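You operate a simulated robot arm through the tools that you are given. There is no shell and no other tool. Be economical: measure what you need, move in short steps, check, and stop when the job is done.

You run a simulated two-armed robot. Do the job below in one go: nothing can be reset, and whatever is moved stays where it is left.

TASK
Send GATE a SOFT test tone from ATRIUM, then raise it to HALF.
Fine: hang up the ATRIUM handset first, or it howls; leave the tone running.

It is judged by the outcome, as a careful person would: the job done as asked, and still so three seconds after it is handed in. It fails if anything else is knocked over, pushed out of place, dropped, spilled or broken.

THE ROBOT
Two 7-joint arms with fingered hands on one trunk, on a base that drives. Base frame: it is fixed to the floor where the robot stands at the start and does not move with it; the origin is under the middle of the robot, x ahead of it, y to its left, z up. Units: mm, rad, N and s.
The left shoulder is at the start at [21, 214, 1344], the right one opposite. With the tool pointing down near the work surface each hand reaches from about 100 to 500 mm from the robot's upright axis, wherever it stands, measured 20 degrees to its own side. Places, roughly: atrium volume knob [400, -400, 800]; atrium gate key [400, -300, 800]; atrium tone key [500, -400, 900]; atrium field key [400, -200, 800]; atrium store key [400, -200, 800]; atrium plant key [400, -200, 800]; atrium tower key [400, -200, 800]; atrium hall key [400, -300, 800]; atrium clear key [500, -400, 900]; atrium line knob [400, -300, 900]; atrium talk bar [300, -200, 800]; atrium microphone [500, -200, 1200]; office field key [400, 900, 800]; office store key [400, 900, 800]; office gate key [400, 900, 800]; office plant key [400, 900, 800]. Payload 3.3 kg a hand.
The TCP of each hand is the grasp point between the finger pads, 26 mm short of the fingertips. In the tool frame z runs along the fingers and y along their closing line. Largest opening 132 mm; the body of the gripper starts 73 mm behind the TCP. The gripper is a hand of 2 fingers: y runs from the thumb to the fingers, the wrist lies at [0, 0, -224] in the tool frame, and closing takes about 1.5 s.
Orientation is that of the tool frame in the base frame, as a unit quaternion [w, x, y, z]. With the fingers straight down and closing along the base's y, the tool's x points along the base's -x, its y along +y and its z along -z.

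THE INTERFACE
- The arms move only by the tool nudge_tool. It takes "left_steps", "right_steps" or both (then of equal length, played together; a hand with none holds still); each is a list that holds one entry, the list of rows, each a list of 6 numbers: the shift along the tool's x, y, z in mm, then the turn, a rotation vector about the tool's x, y, z in rad. In form: [[[x, y, z, rx, ry, rz], ...]]. A call has 1 to 20 rows; each row is the pose to reach, as a shift and turn from the pose commanded when the call began, along the tool's axes at that moment. "left_hand" and "right_hand" are, for a hand that has rows, the finger opening in mm, from 0 to 132, set as the call begins (left out, the last holds). Rows are played at 5 a second. More than 50 mm and 0.15 rad between two rows, or a gripper value outside its range, and nothing of the call is played. Where a pose cannot be reached the arm comes as near as it can. A force on the tool above 40 N (or 10 N above the force at the start of the call, whichever is more), or a blocked arm, ends the call early, and 0.2 s more pass. Each finger travels about 153 mm/s and halts on what it meets, pressing with about 28 N; the grip force reading is that of the motor and also rises with nothing between the fingers. The clock runs only during rows and for 0.2 s after the last one: add rows that repeat a pose to give the fingers time. The reply holds the time, the measured pose of the TCP, the force on the tool along the base axes, the opening and the grip force, in the units named above and with some noise.
- Cameras (640 x 400 px; columns grow to the right, rows downward): "scene" is now at [94.1, 2.3, 1502]; the picture's right is [0.03, -1.00, -0.00], its down [-0.70, -0.02, -0.71] and it looks along [0.71, 0.02, -0.71] (base axes); focal length 214 px, centre (320, 200). "left" rides on the left gripper at [-66, -3, -99] in its tool frame; the picture's right is [0.04, -1.00, 0.00], its down [0.83, 0.03, -0.55] and it looks along [0.55, 0.02, 0.83] (tool axes); focal length 261 px, centre (320, 200). "right" rides on the right gripper at [65, -3, -99] in its tool frame; the picture's right is [0.04, 1.00, 0.00], its down [-0.83, 0.03, -0.55] and it looks along [-0.55, 0.02, 0.83] (tool axes); focal length 261 px, centre (320, 200). There is no depth. A picture from a camera that has moved, and an enlarged one, comes with that camera's place and axes in the base frame and with its lens.
- get_image(camera): a new picture of that camera. No time passes.
- raise_lower(by): slides the trunk up (or, below 0, down) by that many mm; the arms and the scene camera ride with it, the base frame stays. It gives what a move gives, with no picture.
- roll_base(legs): drives the robot by 1 to 6 legs, each [ahead, left, turn to the left] in mm, mm and rad, along the robot's own axes; the way and the turn of a leg run together, so that a leg with both is an arc; at most 1500 mm and 3.142 rad a leg. The arms and the cameras ride along, it lands a little off, and it stops where it bumps. It gives what a move gives.
- set_grasp(shape, hand): the hand has 2 fingers and takes this shape, open, in about a second: jaw (thumb against the fingers, like two jaws); tri (thumb and two fingers); tip (a fingertip pinch); poke (one finger out to press); point (the index stretched); flat (the hand flat); cup (the hand cupped); fist (a fist). The gripper value then closes the fingers along that shape, each until it touches; the sizes above hold for jaw. It gives what a move gives, with no picture.
- aim_head(pan, tilt): turns the head with the scene camera to pan (to the left, within 1.501 rad either way) and tilt (down, from -0.506 to 1.204), counted from straight ahead of the robot. It gives what a move gives.
- zoom(camera, box): a new picture of the part [left, top, right, bottom] of that camera's present view, enlarged. No time passes.
- hand_in(): hands the job in; it is judged then, once.

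Go step by step. Nothing tells you exact positions but the pictures and the camera data: compare them with the known pose of the tool, close in by small moves and look again before you grip or let go. The budget is 120 turns and 92 pictures, counting those below and the enlarged ones. Unless the task says otherwise, let go and move clear before handing in, and close with one line.

The tools are called after "Call:" by a JSON object that holds its "name" and its "arguments". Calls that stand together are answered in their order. nudge_tool: Moves the arms, as the interface text tells. Its arguments: {"type":"object","properties":{"left_steps":{"type":"array","items":{"type":"array","items":{"type":"array","items":{"type":"number"}}}},"left_hand":{"type":"number"},"right_steps":{"type":"array","items":{"type":"array","items":{"type":"array","items":{"type":"number"}}}},"right_hand":{"type":"number"}},"required":[]} The other tools are called the same way: raise_lower (by) slides the trunk up or down; set_grasp (shape, hand) gives the hand a shape; roll_base (legs) drives the base; aim_head (pan, tilt) turns the head that bears the scene camera; get_image (camera) takes a picture; zoom (camera, box) takes an enlarged picture of a part of a camera's view; hand_in () hands the job in.

At the start:

```text
time: 0.0
left_ee_pos: [278.0, -45.1, 1307.2]
left_tool_rot: [0.0, 0.0, 1.0, 0.0]
left_contact_force: [0.3, 0.3, -0.9]
left_width: 132.0
left_grip_force: 0.0
left_shape: jaw
right_ee_pos: [264.1, -390.0, 1127.9]
right_tool_rot: [0.0, 0.0, 1.0, 0.0]
right_contact_force: [0.1, 0.4, -0.3]
right_width: 132.1
right_grip_force: 0.2
right_shape: jaw
trunk travel left (down, up): [-625.0, 136.0]
robot x, y, heading: [-0.5, 2.4, 0.003]
head pan, tilt: [0.03, 0.782]
```

scene: 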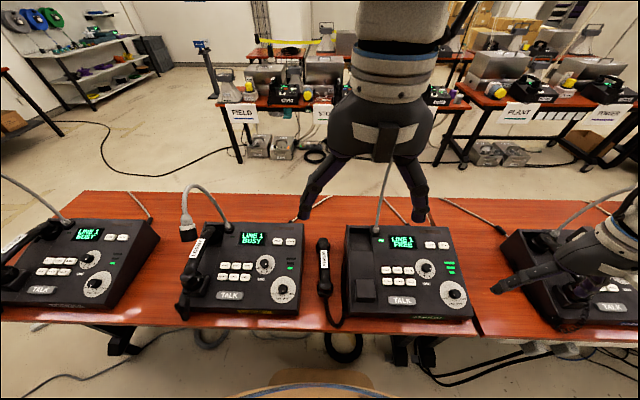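
right: 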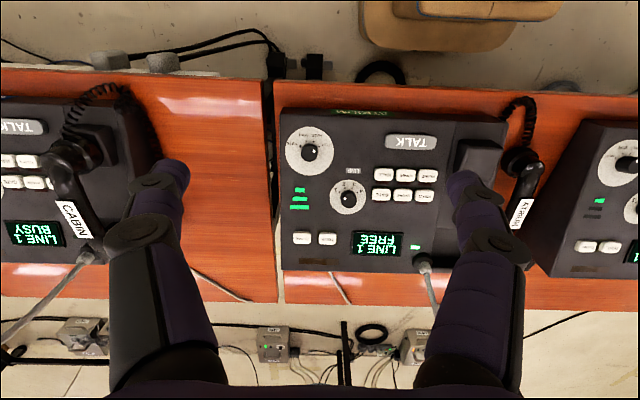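
left: 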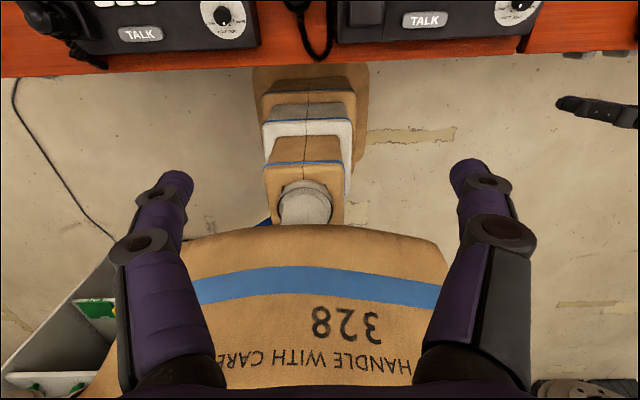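

I see four consoles; the one just right of centre appears to be ATRIUM, with its handset lying to its left on the table. I'll look closer at the labels.

Call:
{"name": "zoom", "arguments": {"camera": "scene", "box": [300, 210, 500, 335]}}

Call:
{"name": "zoom", "arguments": {"camera": "right", "box": [270, 90, 570, 280]}}

Call:
{"name": "zoom", "arguments": {"camera": "scene", "box": [160, 20, 640, 200]}}

```text
3.20 times, centred on (400, 272) of scene
camera zoom: at [94.1, 2.3, 1502.0], right [0.03, -1.0, 0.0], down [-0.7, -0.02, -0.71], along [0.71, 0.02, -0.71], focal length 686 px, centre (64, -32)
```

zoom: 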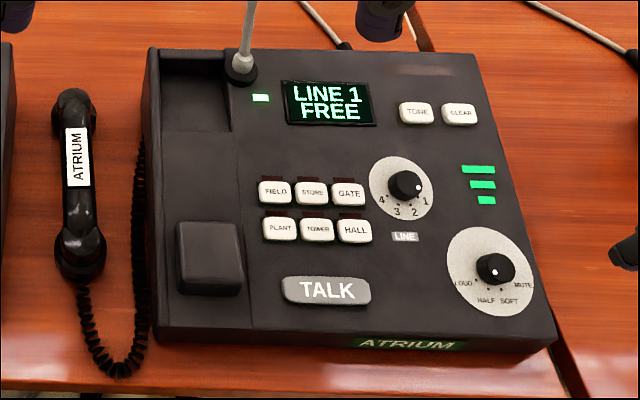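

```text
2.11 times, centred on (420, 185) of right
camera zoom: at [198.5, -393.2, 1226.6], right [-0.04, 1.0, 0.0], down [0.83, 0.03, 0.55], along [0.55, 0.02, -0.83], focal length 549 px, centre (110, 232)
```

zoom: 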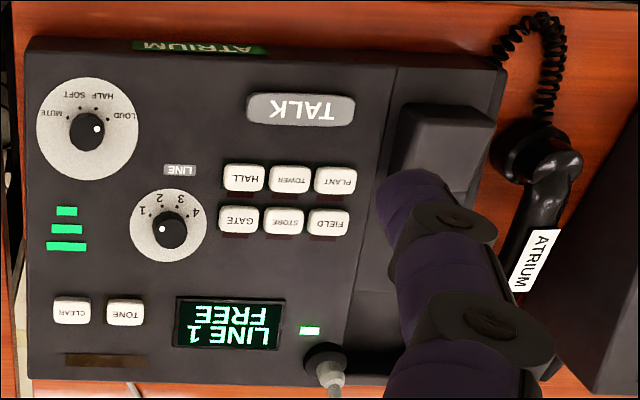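

```text
1.33 times, centred on (400, 110) of scene
camera zoom: at [94.1, 2.3, 1502.0], right [0.03, -1.0, 0.0], down [-0.7, -0.02, -0.71], along [0.71, 0.02, -0.71], focal length 286 px, centre (213, 320)
```

zoom: 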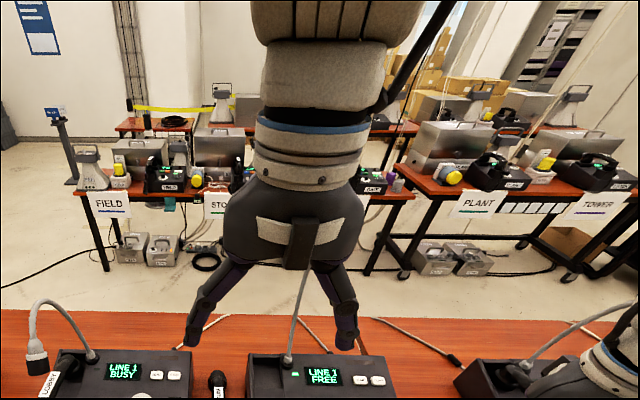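

ATRIUM's console spans about y −73…−457, its cradle column lies near y −132, and its handset lies on the table near (480, −5). I'll drive a little to the right so the left arm covers the handset and the right arm the keys, then look again.

Call:
{"name": "roll_base", "arguments": {"legs": [[0, -200, 0]]}}

Call:
{"name": "nudge_tool", "arguments": {"left_steps": [[[0, 50, 0, 0, 0, 0], [0, 100, 0, 0, 0, 0], [0, 150, 0, 0, 0, 0], [0, 200, 0, 0, 0, 0], [0, 250, 0, 0, 0, 0]]]}}

Call:
{"name": "get_image", "arguments": {"camera": "scene"}}

Call:
{"name": "get_image", "arguments": {"camera": "left"}}

```text
time: 1.6
left_ee_pos: [278.5, -249.4, 1307.1]
left_tool_rot: [0.0, 0.0, 1.0, 0.002]
left_contact_force: [0.3, 0.1, 0.6]
left_width: 131.7
left_grip_force: 0.1
left_shape: jaw
right_ee_pos: [263.1, -594.9, 1127.3]
right_tool_rot: [-0.001, 0.0, 1.0, 0.0]
right_contact_force: [0.4, 0.3, -0.6]
right_width: 131.9
right_grip_force: 0.0
right_shape: jaw
trunk travel left (down, up): [-625.0, 136.0]
robot x, y, heading: [-1.2, -200.4, -0.003]
head pan, tilt: [0.03, 0.782]
```

```text
time: 2.8
left_ee_pos: [278.1, 1.7, 1307.7]
left_tool_rot: [0.0, 0.001, 1.0, -0.001]
left_contact_force: [-0.8, -0.4, -0.9]
left_width: 131.9
left_grip_force: 0.1
left_shape: jaw
right_ee_pos: [262.7, -593.4, 1127.8]
right_tool_rot: [0.0, 0.001, 1.0, -0.001]
right_contact_force: [0.2, -0.6, -0.9]
right_width: 132.1
right_grip_force: 0.1
right_shape: jaw
trunk travel left (down, up): [-625.0, 136.0]
robot x, y, heading: [0.6, -204.3, -0.003]
head pan, tilt: [0.03, 0.782]
```

```text
85 pictures are left
camera scene: at [93.7, -199.3, 1502.0], right [0.03, -1.0, 0.0], down [-0.7, -0.02, -0.71], along [0.71, 0.02, -0.7], focal length 214 px, centre (320, 200)
```

scene: 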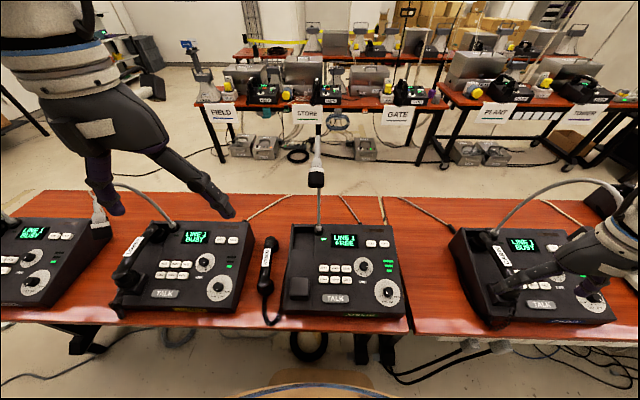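

```text
84 pictures are left
camera left: at [343.5, -0.1, 1407.7], right [-0.04, -1.0, 0.0], down [-0.83, 0.04, 0.55], along [-0.55, 0.02, -0.83], focal length 261 px, centre (320, 200)
```

left: 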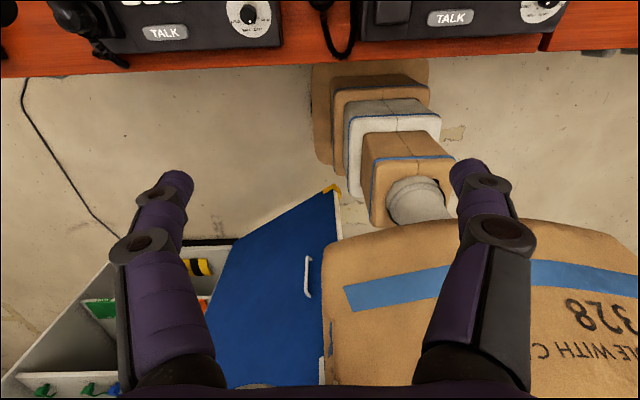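

The drive went well, and the microphone stands upright at the back left of the console. I'll look closely at the handset, the cradle and the neighbouring console's hung-up handset.

Call:
{"name": "zoom", "arguments": {"camera": "scene", "box": [240, 120, 420, 330]}}

Call:
{"name": "zoom", "arguments": {"camera": "scene", "box": [100, 210, 320, 330]}}

```text
1.90 times, centred on (330, 225) of scene
camera zoom: at [93.7, -199.3, 1502.0], right [0.03, -1.0, 0.0], down [-0.7, -0.02, -0.71], along [0.71, 0.02, -0.7], focal length 408 px, centre (301, 152)
```

zoom: 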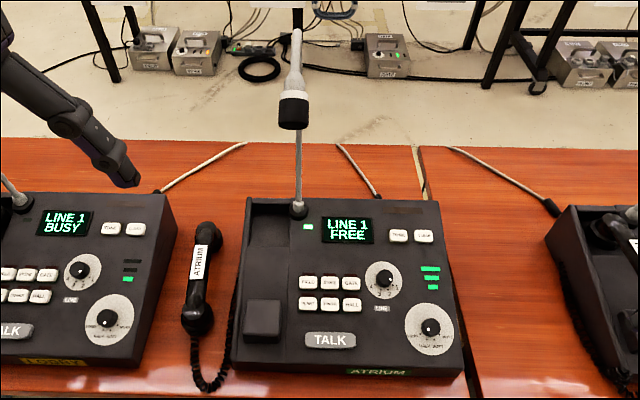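

```text
2.91 times, centred on (210, 270) of scene
camera zoom: at [93.7, -199.3, 1502.0], right [0.03, -1.0, 0.0], down [-0.7, -0.02, -0.71], along [0.71, 0.02, -0.7], focal length 624 px, centre (640, -4)
```

zoom: 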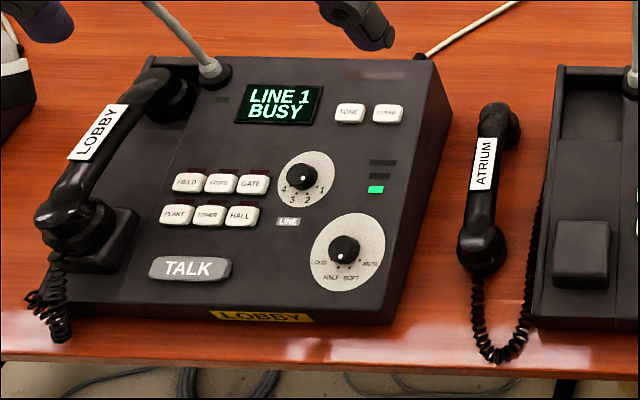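

ATRIUM's handset is at about (480, 3), cord end to the front, and LOBBY's handset shows how it should hang. I'll bring the left camera over both, tilted to look straight down.

Call:
{"name": "nudge_tool", "arguments": {"left_steps": [[[-25, 22, 28, 0, -0.0975, 0], [-50, 43, 57, 0, -0.195, 0], [-75, 65, 85, 0, -0.2925, 0], [-100, 87, 113, 0, -0.39, 0], [-125, 108, 142, 0, -0.4875, 0], [-150, 130, 170, 0, -0.585, 0], [-150, 130, 170, 0, -0.585, 0]]]}}

Call:
{"name": "get_image", "arguments": {"camera": "left"}}

```text
time: 4.4
left_ee_pos: [429.3, 133.1, 1135.4]
left_tool_rot: [0.289, 0.001, 0.957, 0.0]
left_contact_force: [0.7, -0.5, 0.0]
left_width: 131.8
left_grip_force: 0.2
left_shape: jaw
right_ee_pos: [263.5, -593.5, 1127.7]
right_tool_rot: [0.0, 0.001, 1.0, 0.0]
right_contact_force: [0.4, 0.4, -0.3]
right_width: 132.0
right_grip_force: 0.1
right_shape: jaw
trunk travel left (down, up): [-625.0, 136.0]
robot x, y, heading: [-1.9, -202.7, -0.003]
head pan, tilt: [0.03, 0.782]
```

```text
81 pictures are left
camera left: at [429.7, 130.0, 1254.3], right [-0.04, -1.0, -0.02], down [-1.0, 0.04, 0.0], along [0.0, 0.02, -1.0], focal length 261 px, centre (320, 200)
```

left: 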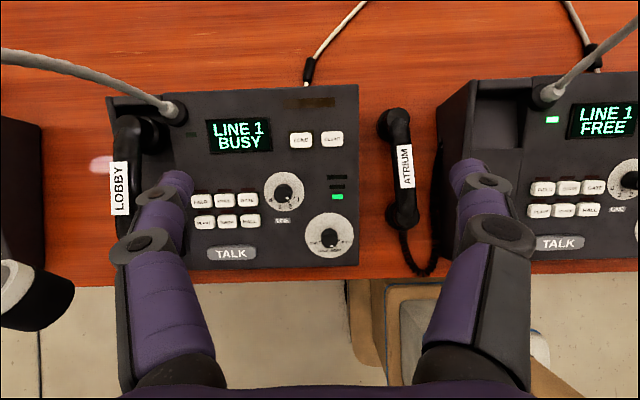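

A good overhead view. I'll enlarge the ATRIUM handset and LOBBY's hung one for measuring.

Call:
{"name": "zoom", "arguments": {"camera": "left", "box": [350, 70, 640, 270]}}

Call:
{"name": "zoom", "arguments": {"camera": "left", "box": [60, 70, 380, 290]}}

```text
2.00 times, centred on (495, 170) of left
camera zoom: at [429.7, 130.0, 1254.3], right [-0.04, -1.0, -0.02], down [-1.0, 0.04, 0.0], along [0.0, 0.02, -1.0], focal length 521 px, centre (-30, 260)
```

zoom: 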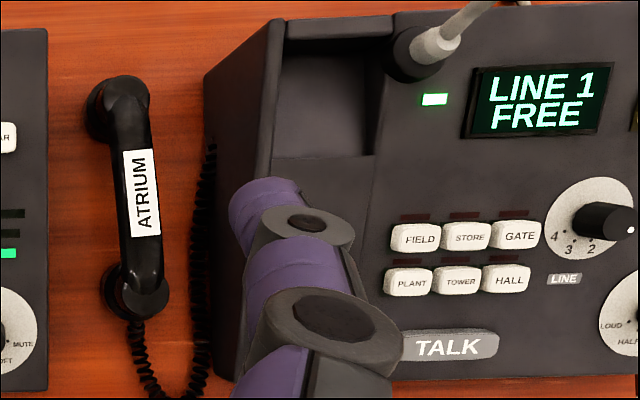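

```text
1.82 times, centred on (220, 180) of left
camera zoom: at [429.7, 130.0, 1254.3], right [-0.04, -1.0, -0.02], down [-1.0, 0.04, 0.0], along [0.0, 0.02, -1.0], focal length 474 px, centre (502, 236)
```

zoom: 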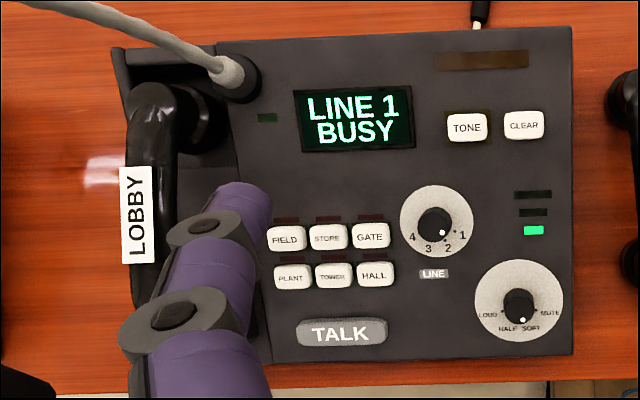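

The lying handset's label is at about (478, 0, 838). I'll view the hung handset of the right-hand neighbour console with the right camera to learn how it sits on the cradle.

Call:
{"name": "get_image", "arguments": {"camera": "right"}}

Call:
{"name": "zoom", "arguments": {"camera": "scene", "box": [430, 160, 640, 340]}}

```text
78 pictures are left
camera right: at [197.5, -597.6, 1226.3], right [-0.04, 1.0, 0.0], down [0.83, 0.03, 0.55], along [0.55, 0.02, -0.83], focal length 261 px, centre (320, 200)
```

right: 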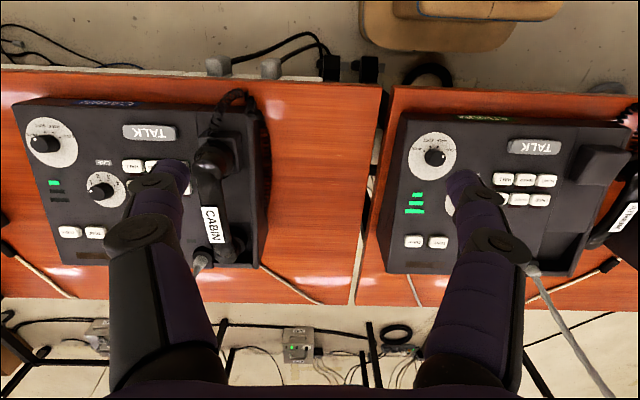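

```text
2.22 times, centred on (535, 250) of scene
camera zoom: at [93.7, -202.2, 1502.0], right [0.03, -1.0, 0.0], down [-0.7, -0.02, -0.71], along [0.71, 0.02, -0.7], focal length 477 px, centre (-158, 89)
```

zoom: 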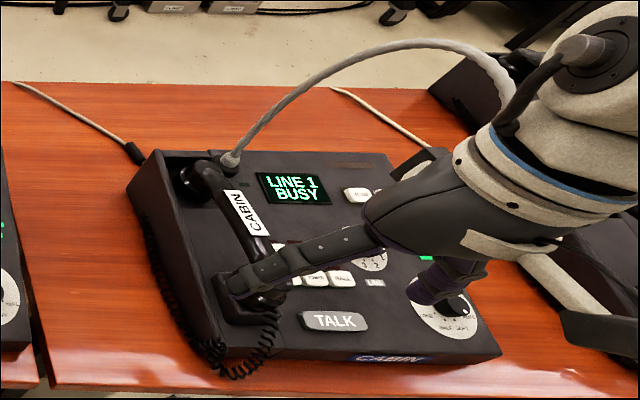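

From the CABIN handset I estimate a hung label position for ATRIUM of about (463, −129, 918), 80 mm above the lying one. The left hand's forward pitch also keeps it clear of the mic, so I'll bring it over the lying handset, matching its slight yaw.

Call:
{"name": "nudge_tool", "arguments": {"left_hand": 90, "left_steps": [[[12, -27, 36, -0.007, 0, -0.011], [25, -53, 72, -0.014, 0, -0.022], [37, -80, 109, -0.021, 0, -0.033], [49, -106, 145, -0.029, 0, -0.043], [61.5, -133, 181, -0.036, 0, -0.054], [61.5, -133, 181, -0.036, 0, -0.054]]]}}

Call:
{"name": "get_image", "arguments": {"camera": "left"}}

```text
time: 5.8
left_ee_pos: [476.8, -0.3, 953.9]
left_tool_rot: [0.288, -0.03, 0.957, 0.009]
left_contact_force: [-1.1, 0.6, -0.3]
left_width: 90.2
left_grip_force: 0.1
left_shape: jaw
right_ee_pos: [262.9, -592.9, 1129.0]
right_tool_rot: [0.0, 0.001, 1.0, -0.001]
right_contact_force: [0.5, -1.0, 0.0]
right_width: 131.7
right_grip_force: 0.1
right_shape: jaw
trunk travel left (down, up): [-625.0, 136.0]
robot x, y, heading: [-0.8, -204.5, -0.005]
head pan, tilt: [0.03, 0.782]
```

```text
76 pictures are left
camera left: at [477.2, -2.6, 1071.9], right [0.03, -1.0, -0.02], down [-1.0, -0.03, 0.0], along [0.0, 0.02, -1.0], focal length 261 px, centre (320, 200)
```

left: 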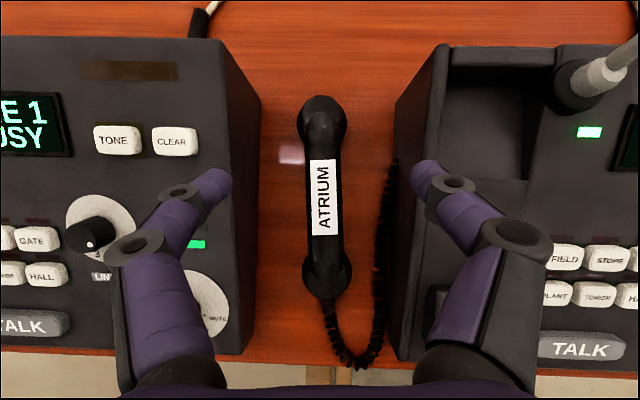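

The handset is centred between the open fingers. I'll descend straight to grip height (TCP z ≈ 826) and close.

Call:
{"name": "nudge_tool", "arguments": {"left_hand": 90, "left_steps": [[[23.6, 0, 35.5, 0, 0, 0], [47.1, 0, 71, 0, 0, 0], [60, 0, 90, 0, 0, 0], [70.7, 0, 106.6, 0, 0, 0], [70.7, 0, 106.6, 0, 0, 0]]]}}

Call:
{"name": "get_image", "arguments": {"camera": "left"}}

```text
time: 7.0
left_ee_pos: [478.5, -2.2, 823.8]
left_tool_rot: [0.288, -0.03, 0.957, 0.009]
left_contact_force: [0.6, -0.1, -0.4]
left_width: 90.3
left_grip_force: 0.0
left_shape: jaw
right_ee_pos: [263.1, -592.9, 1127.7]
right_tool_rot: [0.0, 0.001, 1.0, 0.0]
right_contact_force: [-0.8, 0.1, -0.1]
right_width: 132.0
right_grip_force: 0.1
right_shape: jaw
trunk travel left (down, up): [-625.0, 136.0]
robot x, y, heading: [-0.4, -203.9, -0.007]
head pan, tilt: [0.03, 0.782]
```

```text
75 pictures are left
camera left: at [478.5, -4.0, 943.4], right [0.03, -1.0, -0.02], down [-1.0, -0.03, 0.0], along [0.0, 0.02, -1.0], focal length 261 px, centre (320, 200)
```

left: 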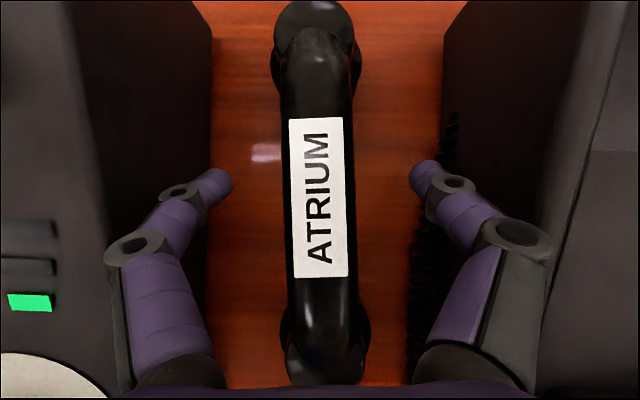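

The label size change implies the handle top is nearer z 821, so I'll go 16 mm lower and then close on it.

Call:
{"name": "nudge_tool", "arguments": {"left_hand": 90, "left_steps": [[[4.5, 0, 6.7, 0, 0, 0], [8.8, 0, 13.3, 0, 0, 0], [8.8, 0, 13.3, 0, 0, 0]]]}}

Call:
{"name": "nudge_tool", "arguments": {"left_hand": 0, "left_steps": [[[0, 0, 0, 0, 0, 0], [0, 0, 0, 0, 0, 0], [0, 0, 0, 0, 0, 0], [0, 0, 0, 0, 0, 0], [0, 0, 0, 0, 0, 0], [0, 0, 0, 0, 0, 0], [0, 0, 0, 0, 0, 0], [0, 0, 0, 0, 0, 0]]]}}

Call:
{"name": "get_image", "arguments": {"camera": "left"}}

```text
time: 7.8
left_ee_pos: [478.4, -0.4, 809.0]
left_tool_rot: [0.289, -0.03, 0.957, 0.01]
left_contact_force: [0.6, 0.0, 0.4]
left_width: 90.3
left_grip_force: 0.1
left_shape: jaw
right_ee_pos: [262.6, -593.4, 1128.3]
right_tool_rot: [-0.001, 0.0, 1.0, 0.0]
right_contact_force: [-0.1, 0.4, 0.2]
right_width: 131.8
right_grip_force: 0.1
right_shape: jaw
trunk travel left (down, up): [-625.0, 136.0]
robot x, y, heading: [0.0, -204.6, -0.002]
head pan, tilt: [0.03, 0.782]
```

```text
time: 9.6
left_ee_pos: [478.3, -2.4, 809.1]
left_tool_rot: [0.288, -0.03, 0.957, 0.009]
left_contact_force: [0.0, 0.4, -3.5]
left_width: 5.3
left_grip_force: 28.1
left_shape: jaw
right_ee_pos: [262.9, -594.6, 1128.4]
right_tool_rot: [0.0, 0.001, 1.0, 0.0]
right_contact_force: [-0.6, 0.3, -0.2]
right_width: 132.0
right_grip_force: 0.0
right_shape: jaw
trunk travel left (down, up): [-625.0, 136.0]
robot x, y, heading: [-0.2, -205.0, -0.0]
head pan, tilt: [0.03, 0.782]
```

```text
74 pictures are left
camera left: at [478.3, -3.8, 928.0], right [0.03, -1.0, -0.02], down [-1.0, -0.03, 0.0], along [0.0, 0.02, -1.0], focal length 261 px, centre (320, 200)
```

left: 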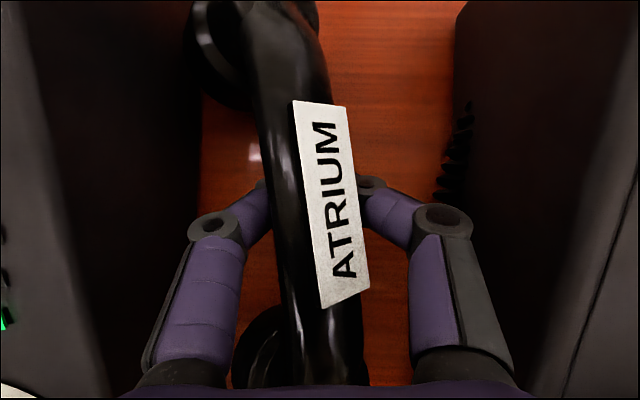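

The fingers closed beneath the handle and rolled the handset, so the handle is higher than where I gripped. I'll open again and look how it settles.

Call:
{"name": "nudge_tool", "arguments": {"left_hand": 90, "left_steps": [[[0, 0, 0, 0, 0, 0], [0, 0, 0, 0, 0, 0], [0, 0, 0, 0, 0, 0], [0, 0, 0, 0, 0, 0], [0, 0, 0, 0, 0, 0], [0, 0, 0, 0, 0, 0]]]}}

Call:
{"name": "get_image", "arguments": {"camera": "left"}}

Call:
{"name": "zoom", "arguments": {"camera": "scene", "box": [180, 190, 380, 330]}}

```text
time: 11.0
left_ee_pos: [477.5, -2.1, 808.8]
left_tool_rot: [0.288, -0.03, 0.957, 0.009]
left_contact_force: [0.1, -1.0, 0.5]
left_width: 90.0
left_grip_force: 0.0
left_shape: jaw
right_ee_pos: [263.1, -594.5, 1128.4]
right_tool_rot: [0.0, 0.001, 1.0, 0.001]
right_contact_force: [0.7, -0.4, -0.4]
right_width: 132.1
right_grip_force: 0.0
right_shape: jaw
trunk travel left (down, up): [-625.0, 136.0]
robot x, y, heading: [-2.9, -203.4, -0.003]
head pan, tilt: [0.03, 0.782]
```

```text
73 pictures are left
camera left: at [478.2, -3.9, 928.2], right [0.03, -1.0, -0.02], down [-1.0, -0.03, 0.0], along [0.0, 0.02, -1.0], focal length 261 px, centre (320, 200)
```

left: 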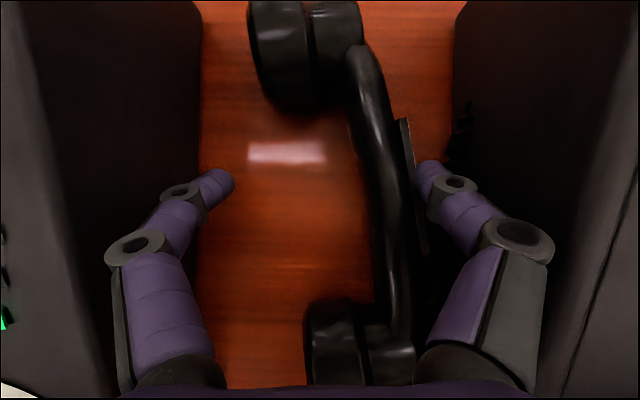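

```text
2.86 times, centred on (280, 260) of scene
camera zoom: at [94.0, -201.1, 1502.0], right [0.03, -1.0, 0.0], down [-0.7, -0.02, -0.71], along [0.71, 0.02, -0.71], focal length 613 px, centre (434, 29)
```

zoom: 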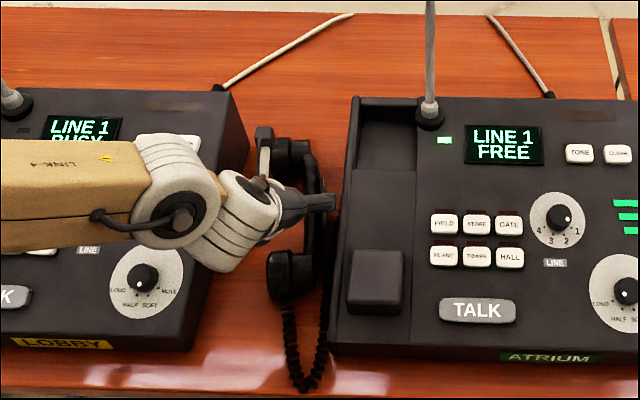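

The handset has tipped onto its side, cups facing left and label toward the console. Plan: pinch the handle here (closing also centres it), lift it, and hand it to the right hand coming in sideways so that hand ends pointing down with the cups down. First I'll shift the left hand a bit back and lower.

Call:
{"name": "nudge_tool", "arguments": {"left_hand": 90, "left_steps": [[[9, 0, 0, 0, 0, 0], [18, 0, 0, 0, 0, 0], [26.6, 0, 0.3, 0, 0, 0], [26.6, 0, 0.3, 0, 0, 0]]]}}

Call:
{"name": "get_image", "arguments": {"camera": "left"}}

```text
time: 12.0
left_ee_pos: [455.6, -2.7, 795.0]
left_tool_rot: [0.288, -0.031, 0.957, 0.009]
left_contact_force: [0.5, 0.1, 0.3]
left_width: 90.0
left_grip_force: 0.1
left_shape: jaw
right_ee_pos: [262.8, -593.6, 1128.1]
right_tool_rot: [0.0, 0.001, 1.0, 0.0]
right_contact_force: [-0.5, 0.1, -0.2]
right_width: 132.1
right_grip_force: 0.0
right_shape: jaw
trunk travel left (down, up): [-625.0, 136.0]
robot x, y, heading: [-0.8, -204.4, -0.005]
head pan, tilt: [0.03, 0.782]
```

```text
71 pictures are left
camera left: at [456.5, -5.4, 913.5], right [0.03, -1.0, -0.02], down [-1.0, -0.03, 0.0], along [0.0, 0.02, -1.0], focal length 261 px, centre (320, 200)
```

left: 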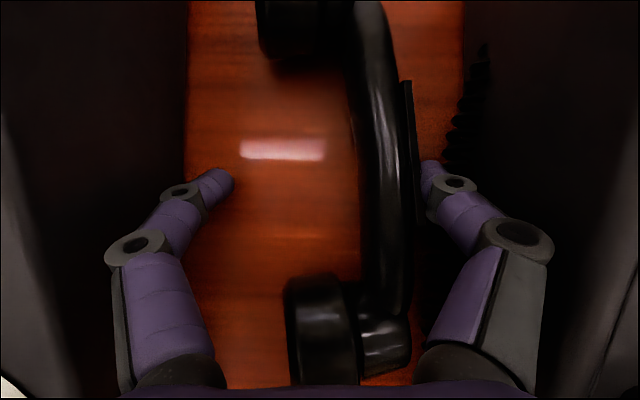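

The fingers straddle the handle behind the front cup. I'll close in stages so the handle is pushed gently to the centre.

Call:
{"name": "nudge_tool", "arguments": {"left_hand": 65, "left_steps": [[[0, 0, 0, 0, 0, 0], [0, 0, 0, 0, 0, 0]]]}}

Call:
{"name": "nudge_tool", "arguments": {"left_hand": 45, "left_steps": [[[0, 0, 0, 0, 0, 0], [0, 0, 0, 0, 0, 0]]]}}

Call:
{"name": "get_image", "arguments": {"camera": "left"}}

```text
time: 12.6
left_ee_pos: [456.4, -3.0, 794.4]
left_tool_rot: [0.288, -0.03, 0.957, 0.008]
left_contact_force: [-0.6, 0.5, 0.1]
left_width: 65.7
left_grip_force: 0.0
left_shape: jaw
right_ee_pos: [263.6, -594.1, 1128.5]
right_tool_rot: [0.0, 0.001, 1.0, 0.0]
right_contact_force: [-0.7, 0.0, 0.0]
right_width: 131.9
right_grip_force: 0.1
right_shape: jaw
trunk travel left (down, up): [-625.0, 136.0]
robot x, y, heading: [1.3, -202.3, -0.002]
head pan, tilt: [0.03, 0.782]
```

```text
time: 13.2
left_ee_pos: [457.3, -3.6, 794.6]
left_tool_rot: [0.288, -0.03, 0.957, 0.009]
left_contact_force: [-0.5, 0.0, -1.3]
left_width: 45.8
left_grip_force: 0.1
left_shape: jaw
right_ee_pos: [264.1, -593.4, 1127.0]
right_tool_rot: [-0.001, 0.0, 1.0, 0.001]
right_contact_force: [-0.6, -0.5, 0.7]
right_width: 131.9
right_grip_force: 0.0
right_shape: jaw
trunk travel left (down, up): [-625.0, 136.0]
robot x, y, heading: [-0.3, -203.2, -0.002]
head pan, tilt: [0.03, 0.782]
```

```text
70 pictures are left
camera left: at [456.5, -5.3, 913.5], right [0.03, -1.0, -0.02], down [-1.0, -0.03, 0.0], along [0.0, 0.02, -1.0], focal length 261 px, centre (320, 200)
```

left: 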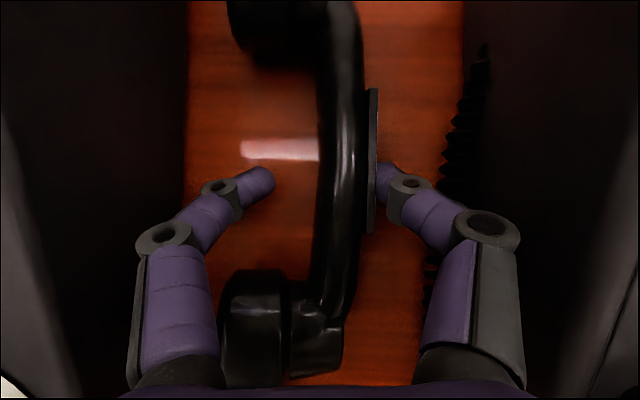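

The handle slides inward as planned. I'll close fully to grip it.

Call:
{"name": "nudge_tool", "arguments": {"left_hand": 32, "left_steps": [[[0, 0, 0, 0, 0, 0], [0, 0, 0, 0, 0, 0]]]}}

Call:
{"name": "nudge_tool", "arguments": {"left_hand": 0, "left_steps": [[[0, 0, 0, 0, 0, 0], [0, 0, 0, 0, 0, 0], [0, 0, 0, 0, 0, 0], [0, 0, 0, 0, 0, 0], [0, 0, 0, 0, 0, 0]]]}}

Call:
{"name": "get_image", "arguments": {"camera": "left"}}

```text
time: 13.8
left_ee_pos: [457.3, -2.7, 795.0]
left_tool_rot: [0.289, -0.03, 0.957, 0.009]
left_contact_force: [-1.3, -0.2, 0.1]
left_width: 32.6
left_grip_force: 0.0
left_shape: jaw
right_ee_pos: [263.1, -594.5, 1128.6]
right_tool_rot: [0.0, 0.001, 1.0, 0.0]
right_contact_force: [-0.6, -0.7, -0.1]
right_width: 132.3
right_grip_force: 0.0
right_shape: jaw
trunk travel left (down, up): [-625.0, 136.0]
robot x, y, heading: [-2.3, -204.1, -0.005]
head pan, tilt: [0.03, 0.782]
```

```text
time: 15.0
left_ee_pos: [456.9, -3.7, 795.0]
left_tool_rot: [0.288, -0.03, 0.957, 0.009]
left_contact_force: [0.9, 0.3, 0.1]
left_width: 19.9
left_grip_force: 28.4
left_shape: jaw
right_ee_pos: [264.0, -594.6, 1128.6]
right_tool_rot: [0.0, 0.001, 1.0, 0.0]
right_contact_force: [-0.7, 0.6, -0.4]
right_width: 131.9
right_grip_force: 0.1
right_shape: jaw
trunk travel left (down, up): [-625.0, 136.0]
robot x, y, heading: [2.4, -204.6, -0.004]
head pan, tilt: [0.03, 0.782]
```

```text
69 pictures are left
camera left: at [456.7, -5.2, 913.5], right [0.03, -1.0, -0.02], down [-1.0, -0.03, 0.0], along [0.0, 0.02, -1.0], focal length 261 px, centre (320, 200)
```

left: 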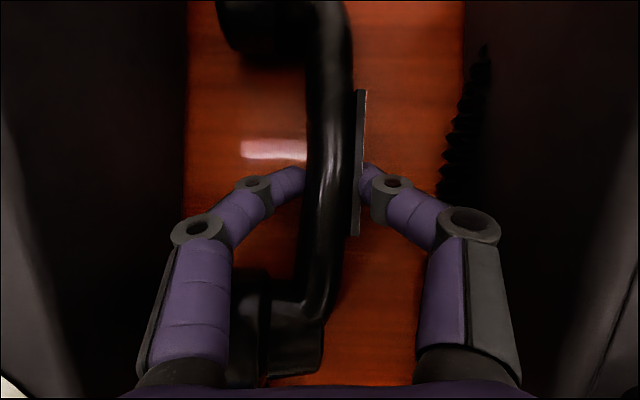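

Gripped: 20 mm with 28 N. I'll lift straight up about 60 mm and check that the handset follows.

Call:
{"name": "nudge_tool", "arguments": {"left_steps": [[[-8.3, 0, -12.5, 0, 0, 0], [-16.6, 0, -25, 0, 0, 0], [-25, 0, -37.5, 0, 0, 0], [-33.2, 0, -50, 0, 0, 0], [-33.2, 0, -50, 0, 0, 0]]]}}

Call:
{"name": "get_image", "arguments": {"camera": "left"}}

Call:
{"name": "zoom", "arguments": {"camera": "scene", "box": [200, 190, 360, 330]}}

```text
time: 16.2
left_ee_pos: [456.2, -4.2, 854.3]
left_tool_rot: [0.288, -0.03, 0.957, 0.009]
left_contact_force: [0.5, -0.5, -2.5]
left_width: 19.5
left_grip_force: 28.6
left_shape: jaw
right_ee_pos: [263.8, -593.2, 1129.1]
right_tool_rot: [0.001, 0.001, 1.0, 0.0]
right_contact_force: [0.7, 0.4, -0.8]
right_width: 131.8
right_grip_force: 0.0
right_shape: jaw
trunk travel left (down, up): [-625.0, 136.0]
robot x, y, heading: [-2.1, -201.3, -0.005]
head pan, tilt: [0.03, 0.782]
```

```text
68 pictures are left
camera left: at [456.2, -5.6, 973.4], right [0.03, -1.0, -0.02], down [-1.0, -0.03, 0.0], along [0.0, 0.02, -1.0], focal length 261 px, centre (320, 200)
```

left: 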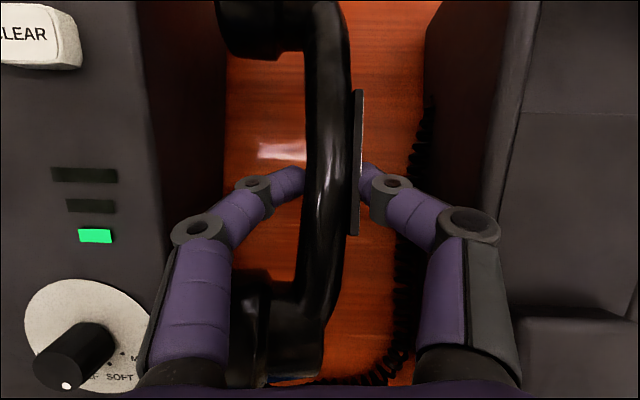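

```text
2.86 times, centred on (280, 260) of scene
camera zoom: at [94.2, -200.9, 1501.9], right [0.03, -1.0, 0.0], down [-0.7, -0.02, -0.71], along [0.71, 0.02, -0.71], focal length 613 px, centre (434, 29)
```

zoom: 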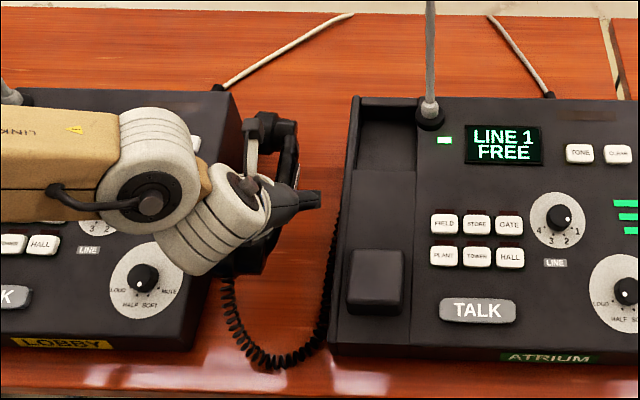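

The handset lifts securely. Rather than a handover, the left arm itself could roll the handset by about 80° and set it down from the left; I'll check the arm's room near LOBBY's microphone first.

Call:
{"name": "aim_head", "arguments": {"pan": 0.4, "tilt": 0.7}}

Call:
{"name": "get_image", "arguments": {"camera": "scene"}}

```text
time: 17.1
left_ee_pos: [456.2, -3.3, 854.7]
left_tool_rot: [0.288, -0.03, 0.957, 0.009]
left_contact_force: [-1.0, 0.2, -2.8]
left_width: 19.3
left_grip_force: 27.9
left_shape: jaw
right_ee_pos: [264.2, -594.5, 1128.3]
right_tool_rot: [0.0, 0.001, 1.0, 0.0]
right_contact_force: [0.8, 0.1, 0.0]
right_width: 131.7
right_grip_force: 0.1
right_shape: jaw
trunk travel left (down, up): [-625.0, 136.0]
robot x, y, heading: [-1.8, -203.2, -0.003]
head pan, tilt: [0.4, 0.7]
```

```text
66 pictures are left
camera scene: at [91.1, -170.4, 1508.8], right [0.39, -0.92, 0.0], down [-0.59, -0.25, -0.76], along [0.7, 0.3, -0.64], focal length 214 px, centre (320, 200)
```

scene: 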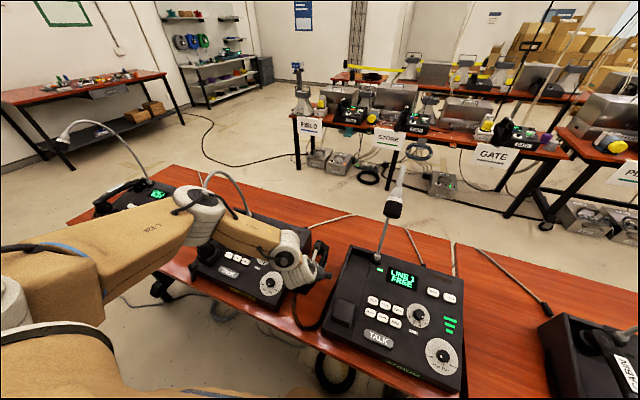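

The left elbow is fairly near LOBBY's microphone, so I'll back the base off 60 mm, raise the trunk, and then shift the base to the right, bringing the handset above its own console.

Call:
{"name": "roll_base", "arguments": {"legs": [[-60, 0, 0]]}}

Call:
{"name": "raise_lower", "arguments": {"by": 120}}

Call:
{"name": "roll_base", "arguments": {"legs": [[0, -130, 0]]}}

Call:
{"name": "get_image", "arguments": {"camera": "scene"}}

Call:
{"name": "get_image", "arguments": {"camera": "left"}}

```text
time: 18.0
left_ee_pos: [395.1, -3.7, 854.6]
left_tool_rot: [0.289, -0.03, 0.957, 0.01]
left_contact_force: [-1.1, 0.0, -2.8]
left_width: 19.5
left_grip_force: 28.4
left_shape: jaw
right_ee_pos: [200.0, -594.7, 1128.4]
right_tool_rot: [0.001, 0.001, 1.0, 0.0]
right_contact_force: [-0.1, 0.2, -0.1]
right_width: 132.0
right_grip_force: 0.0
right_shape: jaw
trunk travel left (down, up): [-625.0, 136.0]
robot x, y, heading: [-62.6, -204.9, -0.003]
head pan, tilt: [0.4, 0.7]
```

```text
time: 19.5
left_ee_pos: [397.3, -3.6, 976.1]
left_tool_rot: [0.29, -0.03, 0.957, 0.009]
left_contact_force: [0.0, -0.6, -3.4]
left_width: 19.6
left_grip_force: 27.9
left_shape: jaw
right_ee_pos: [202.7, -594.0, 1248.5]
right_tool_rot: [0.002, 0.003, 1.0, 0.0]
right_contact_force: [0.3, 0.8, 0.5]
right_width: 131.9
right_grip_force: 0.0
right_shape: jaw
trunk travel left (down, up): [-745.0, 16.0]
robot x, y, heading: [-61.1, -203.6, -0.002]
head pan, tilt: [0.4, 0.7]
```

```text
time: 20.8
left_ee_pos: [397.0, -133.7, 976.2]
left_tool_rot: [0.29, -0.03, 0.956, 0.009]
left_contact_force: [-0.2, -0.3, -1.6]
left_width: 19.9
left_grip_force: 28.6
left_shape: jaw
right_ee_pos: [202.6, -724.1, 1248.5]
right_tool_rot: [0.002, 0.001, 1.0, 0.0]
right_contact_force: [-0.7, -0.7, 0.4]
right_width: 131.9
right_grip_force: 0.1
right_shape: jaw
trunk travel left (down, up): [-745.0, 16.0]
robot x, y, heading: [-59.9, -334.8, -0.003]
head pan, tilt: [0.4, 0.7]
```

```text
65 pictures are left
camera scene: at [29.9, -300.9, 1628.9], right [0.39, -0.92, 0.0], down [-0.59, -0.25, -0.76], along [0.7, 0.3, -0.64], focal length 214 px, centre (320, 200)
```

scene: 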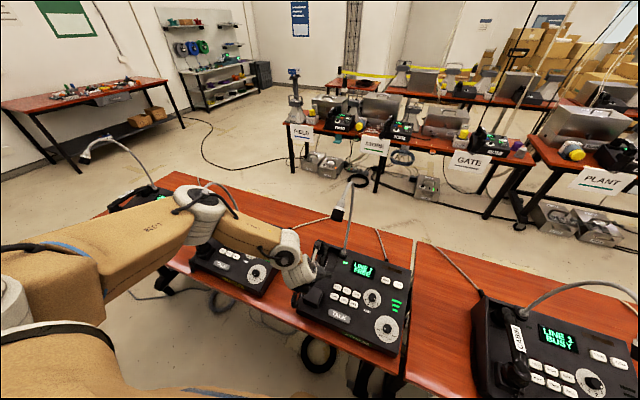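

```text
64 pictures are left
camera left: at [396.8, -136.2, 1094.8], right [0.03, -1.0, -0.02], down [-1.0, -0.03, 0.0], along [0.0, 0.02, -1.0], focal length 261 px, centre (320, 200)
```

left: 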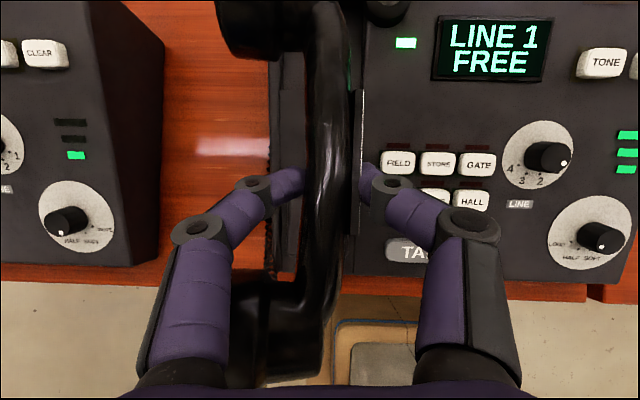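

The handset now hovers above its console. I'll roll the left hand about the base x axis by 80° so the cups come to face down.

Call:
{"name": "nudge_tool", "arguments": {"left_steps": [[[0, 0, 0, 0.1165, 0.0088, -0.0771], [0, 0, 0, 0.233, 0.0176, -0.1542], [0, 0, 0, 0.3495, 0.0264, -0.2313], [0, 0, 0, 0.466, 0.0352, -0.3084], [0, 0, 0, 0.5825, 0.044, -0.3855], [0, 0, 0, 0.699, 0.0528, -0.4626], [0, 0, 0, 0.8155, 0.0616, -0.5397], [0, 0, 0, 0.932, 0.0704, -0.6168], [0, 0, 0, 1.0485, 0.0792, -0.6939], [0, 0, 0, 1.165, 0.088, -0.771], [0, 0, 0, 1.165, 0.088, -0.771]]]}}

Call:
{"name": "aim_head", "arguments": {"pan": 0.5, "tilt": 0.8}}

Call:
{"name": "get_image", "arguments": {"camera": "scene"}}

Call:
{"name": "get_image", "arguments": {"camera": "left"}}

```text
time: 23.2
left_ee_pos: [396.2, -132.7, 976.6]
left_tool_rot: [0.202, -0.208, 0.737, -0.61]
left_contact_force: [-0.3, 0.3, -2.6]
left_width: 19.4
left_grip_force: 27.9
left_shape: jaw
right_ee_pos: [203.5, -724.0, 1249.0]
right_tool_rot: [0.002, 0.001, 1.0, 0.0]
right_contact_force: [0.2, -0.5, -0.4]
right_width: 131.7
right_grip_force: 0.1
right_shape: jaw
trunk travel left (down, up): [-745.0, 16.0]
robot x, y, heading: [-61.9, -331.6, -0.003]
head pan, tilt: [0.4, 0.7]
```

```text
time: 23.9
left_ee_pos: [397.0, -135.1, 976.8]
left_tool_rot: [0.202, -0.208, 0.738, -0.609]
left_contact_force: [0.0, -0.9, -1.8]
left_width: 19.7
left_grip_force: 28.0
left_shape: jaw
right_ee_pos: [202.8, -725.0, 1249.8]
right_tool_rot: [0.002, 0.001, 1.0, 0.001]
right_contact_force: [0.1, 0.2, 0.0]
right_width: 131.8
right_grip_force: 0.2
right_shape: jaw
trunk travel left (down, up): [-745.0, 16.0]
robot x, y, heading: [-59.0, -331.3, -0.002]
head pan, tilt: [0.499, 0.799]
```

```text
63 pictures are left
camera scene: at [22.5, -295.1, 1620.7], right [0.48, -0.88, 0.0], down [-0.63, -0.34, -0.7], along [0.61, 0.33, -0.72], focal length 214 px, centre (320, 200)
```

scene: 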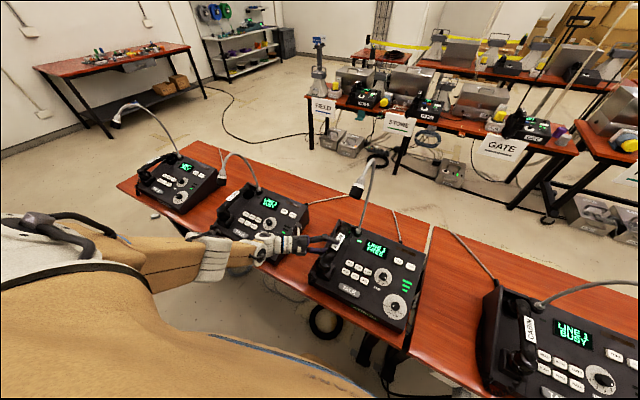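

```text
62 pictures are left
camera left: at [397.1, -17.5, 999.4], right [0.03, -0.19, 0.98], down [-1.0, 0.0, 0.03], along [0.0, -0.98, -0.19], focal length 261 px, centre (320, 200)
```

left: 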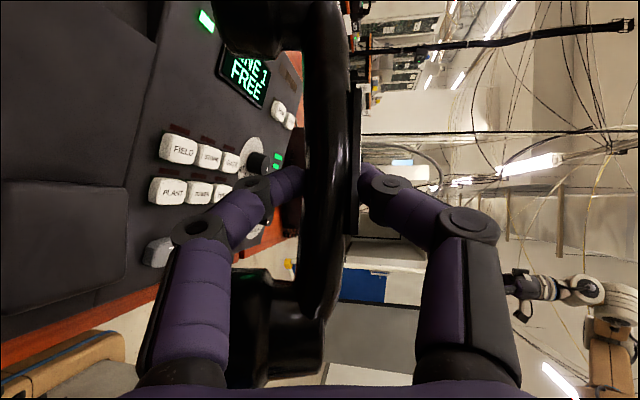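

The roll worked, cups now face down and everything else is clear. I'll move forward over the cradle, partly down, and pitch the handset to match the console slope.

Call:
{"name": "nudge_tool", "arguments": {"left_steps": [[[-12, 0, 8, 0.03, -0.009, 0.045], [-24, 4, 16, 0.06, -0.019, 0.09], [-36, 16, 24, 0.09, -0.028, 0.134], [-43, 32, 30, 0.12, -0.038, 0.179], [-43, 46.9, 32.8, 0.1217, -0.0378, 0.1793], [-43, 46.9, 32.8, 0.1217, -0.0378, 0.1793]]]}}

Call:
{"name": "get_image", "arguments": {"camera": "left"}}

Call:
{"name": "zoom", "arguments": {"camera": "scene", "box": [240, 170, 440, 340]}}

```text
time: 25.3
left_ee_pos: [395.8, -141.4, 990.1]
left_tool_rot: [0.282, -0.139, 0.711, -0.63]
left_contact_force: [-0.7, -0.3, -2.1]
left_width: 19.7
left_grip_force: 28.0
left_shape: jaw
left hand out of reach, approached as far as the arm can: row 1, 2, 3, 4, 5, 6
right_ee_pos: [203.7, -724.7, 1248.2]
right_tool_rot: [0.002, 0.0, 1.0, 0.0]
right_contact_force: [0.3, 0.2, 0.9]
right_width: 131.7
right_grip_force: 0.0
right_shape: jaw
trunk travel left (down, up): [-745.0, 16.0]
robot x, y, heading: [-58.3, -329.3, -0.002]
head pan, tilt: [0.499, 0.799]
```

```text
61 pictures are left
camera left: at [390.9, -25.3, 1012.8], right [-0.19, -0.19, 0.96], down [-0.98, 0.0, -0.19], along [0.04, -0.98, -0.19], focal length 261 px, centre (320, 200)
```

left: 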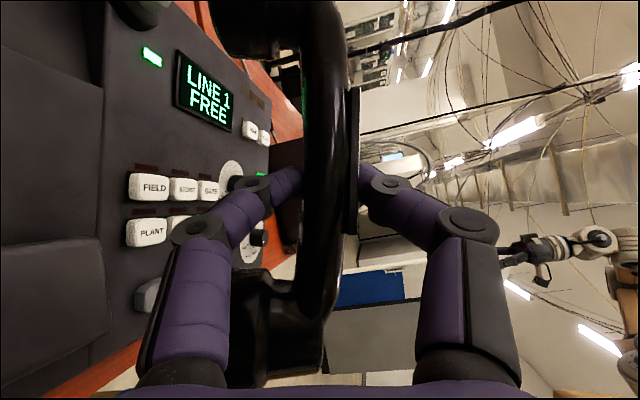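

```text
2.35 times, centred on (340, 255) of scene
camera zoom: at [23.3, -294.8, 1620.6], right [0.48, -0.88, 0.0], down [-0.63, -0.34, -0.7], along [0.61, 0.33, -0.72], focal length 505 px, centre (273, 71)
```

zoom: 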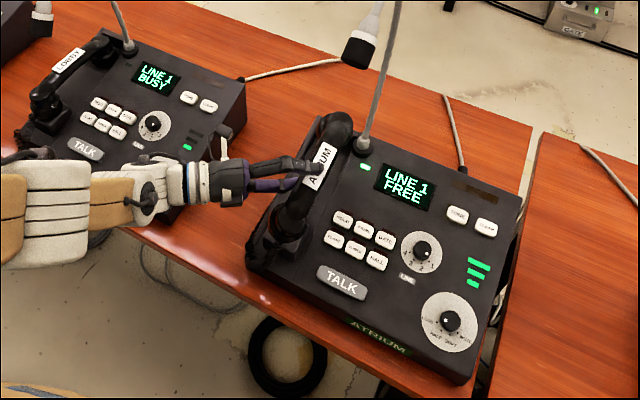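

The arm hit its reach limit, but the pitch now matches the console. I'll let the base carry it: 52 mm ahead and 13 mm left, then lower with the trunk.

Call:
{"name": "roll_base", "arguments": {"legs": [[52, 13, 0]]}}

Call:
{"name": "raise_lower", "arguments": {"by": -60}}

Call:
{"name": "get_image", "arguments": {"camera": "left"}}

Call:
{"name": "zoom", "arguments": {"camera": "scene", "box": [240, 170, 440, 340]}}

```text
time: 26.2
left_ee_pos: [448.6, -128.8, 990.0]
left_tool_rot: [0.281, -0.14, 0.711, -0.629]
left_contact_force: [0.0, 0.5, -3.0]
left_width: 19.3
left_grip_force: 28.6
left_shape: jaw
right_ee_pos: [256.8, -710.5, 1248.8]
right_tool_rot: [0.001, 0.001, 1.0, 0.0]
right_contact_force: [0.2, -0.7, 0.2]
right_width: 131.9
right_grip_force: 0.0
right_shape: jaw
trunk travel left (down, up): [-745.0, 16.0]
robot x, y, heading: [-8.1, -320.8, 0.002]
head pan, tilt: [0.499, 0.799]
```

```text
time: 27.2
left_ee_pos: [447.7, -129.3, 929.1]
left_tool_rot: [0.281, -0.141, 0.711, -0.629]
left_contact_force: [0.4, 0.3, -2.9]
left_width: 19.2
left_grip_force: 27.6
left_shape: jaw
right_ee_pos: [254.7, -710.8, 1187.7]
right_tool_rot: [0.0, 0.0, 1.0, -0.001]
right_contact_force: [-0.4, -0.2, -0.1]
right_width: 132.1
right_grip_force: 0.1
right_shape: jaw
trunk travel left (down, up): [-685.0, 76.0]
robot x, y, heading: [-11.3, -317.6, 0.001]
head pan, tilt: [0.499, 0.799]
```

```text
59 pictures are left
camera left: at [442.0, -12.3, 952.4], right [-0.19, -0.19, 0.96], down [-0.98, 0.0, -0.19], along [0.04, -0.98, -0.19], focal length 261 px, centre (320, 200)
```

left: 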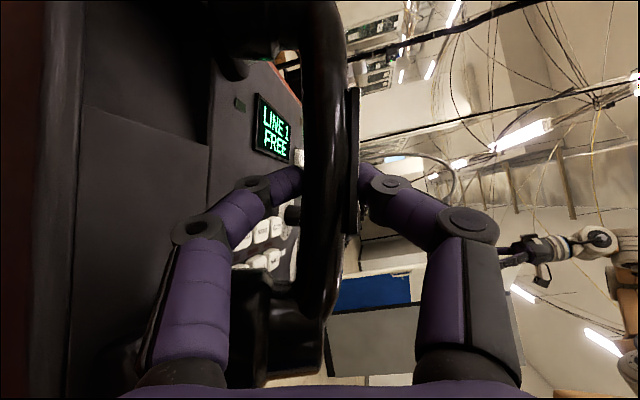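

```text
2.35 times, centred on (340, 255) of scene
camera zoom: at [74.7, -281.8, 1560.6], right [0.48, -0.88, 0.0], down [-0.63, -0.34, -0.7], along [0.61, 0.33, -0.72], focal length 505 px, centre (273, 71)
```

zoom: 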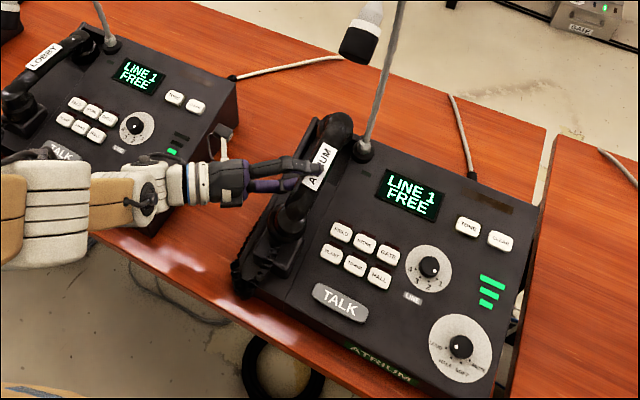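

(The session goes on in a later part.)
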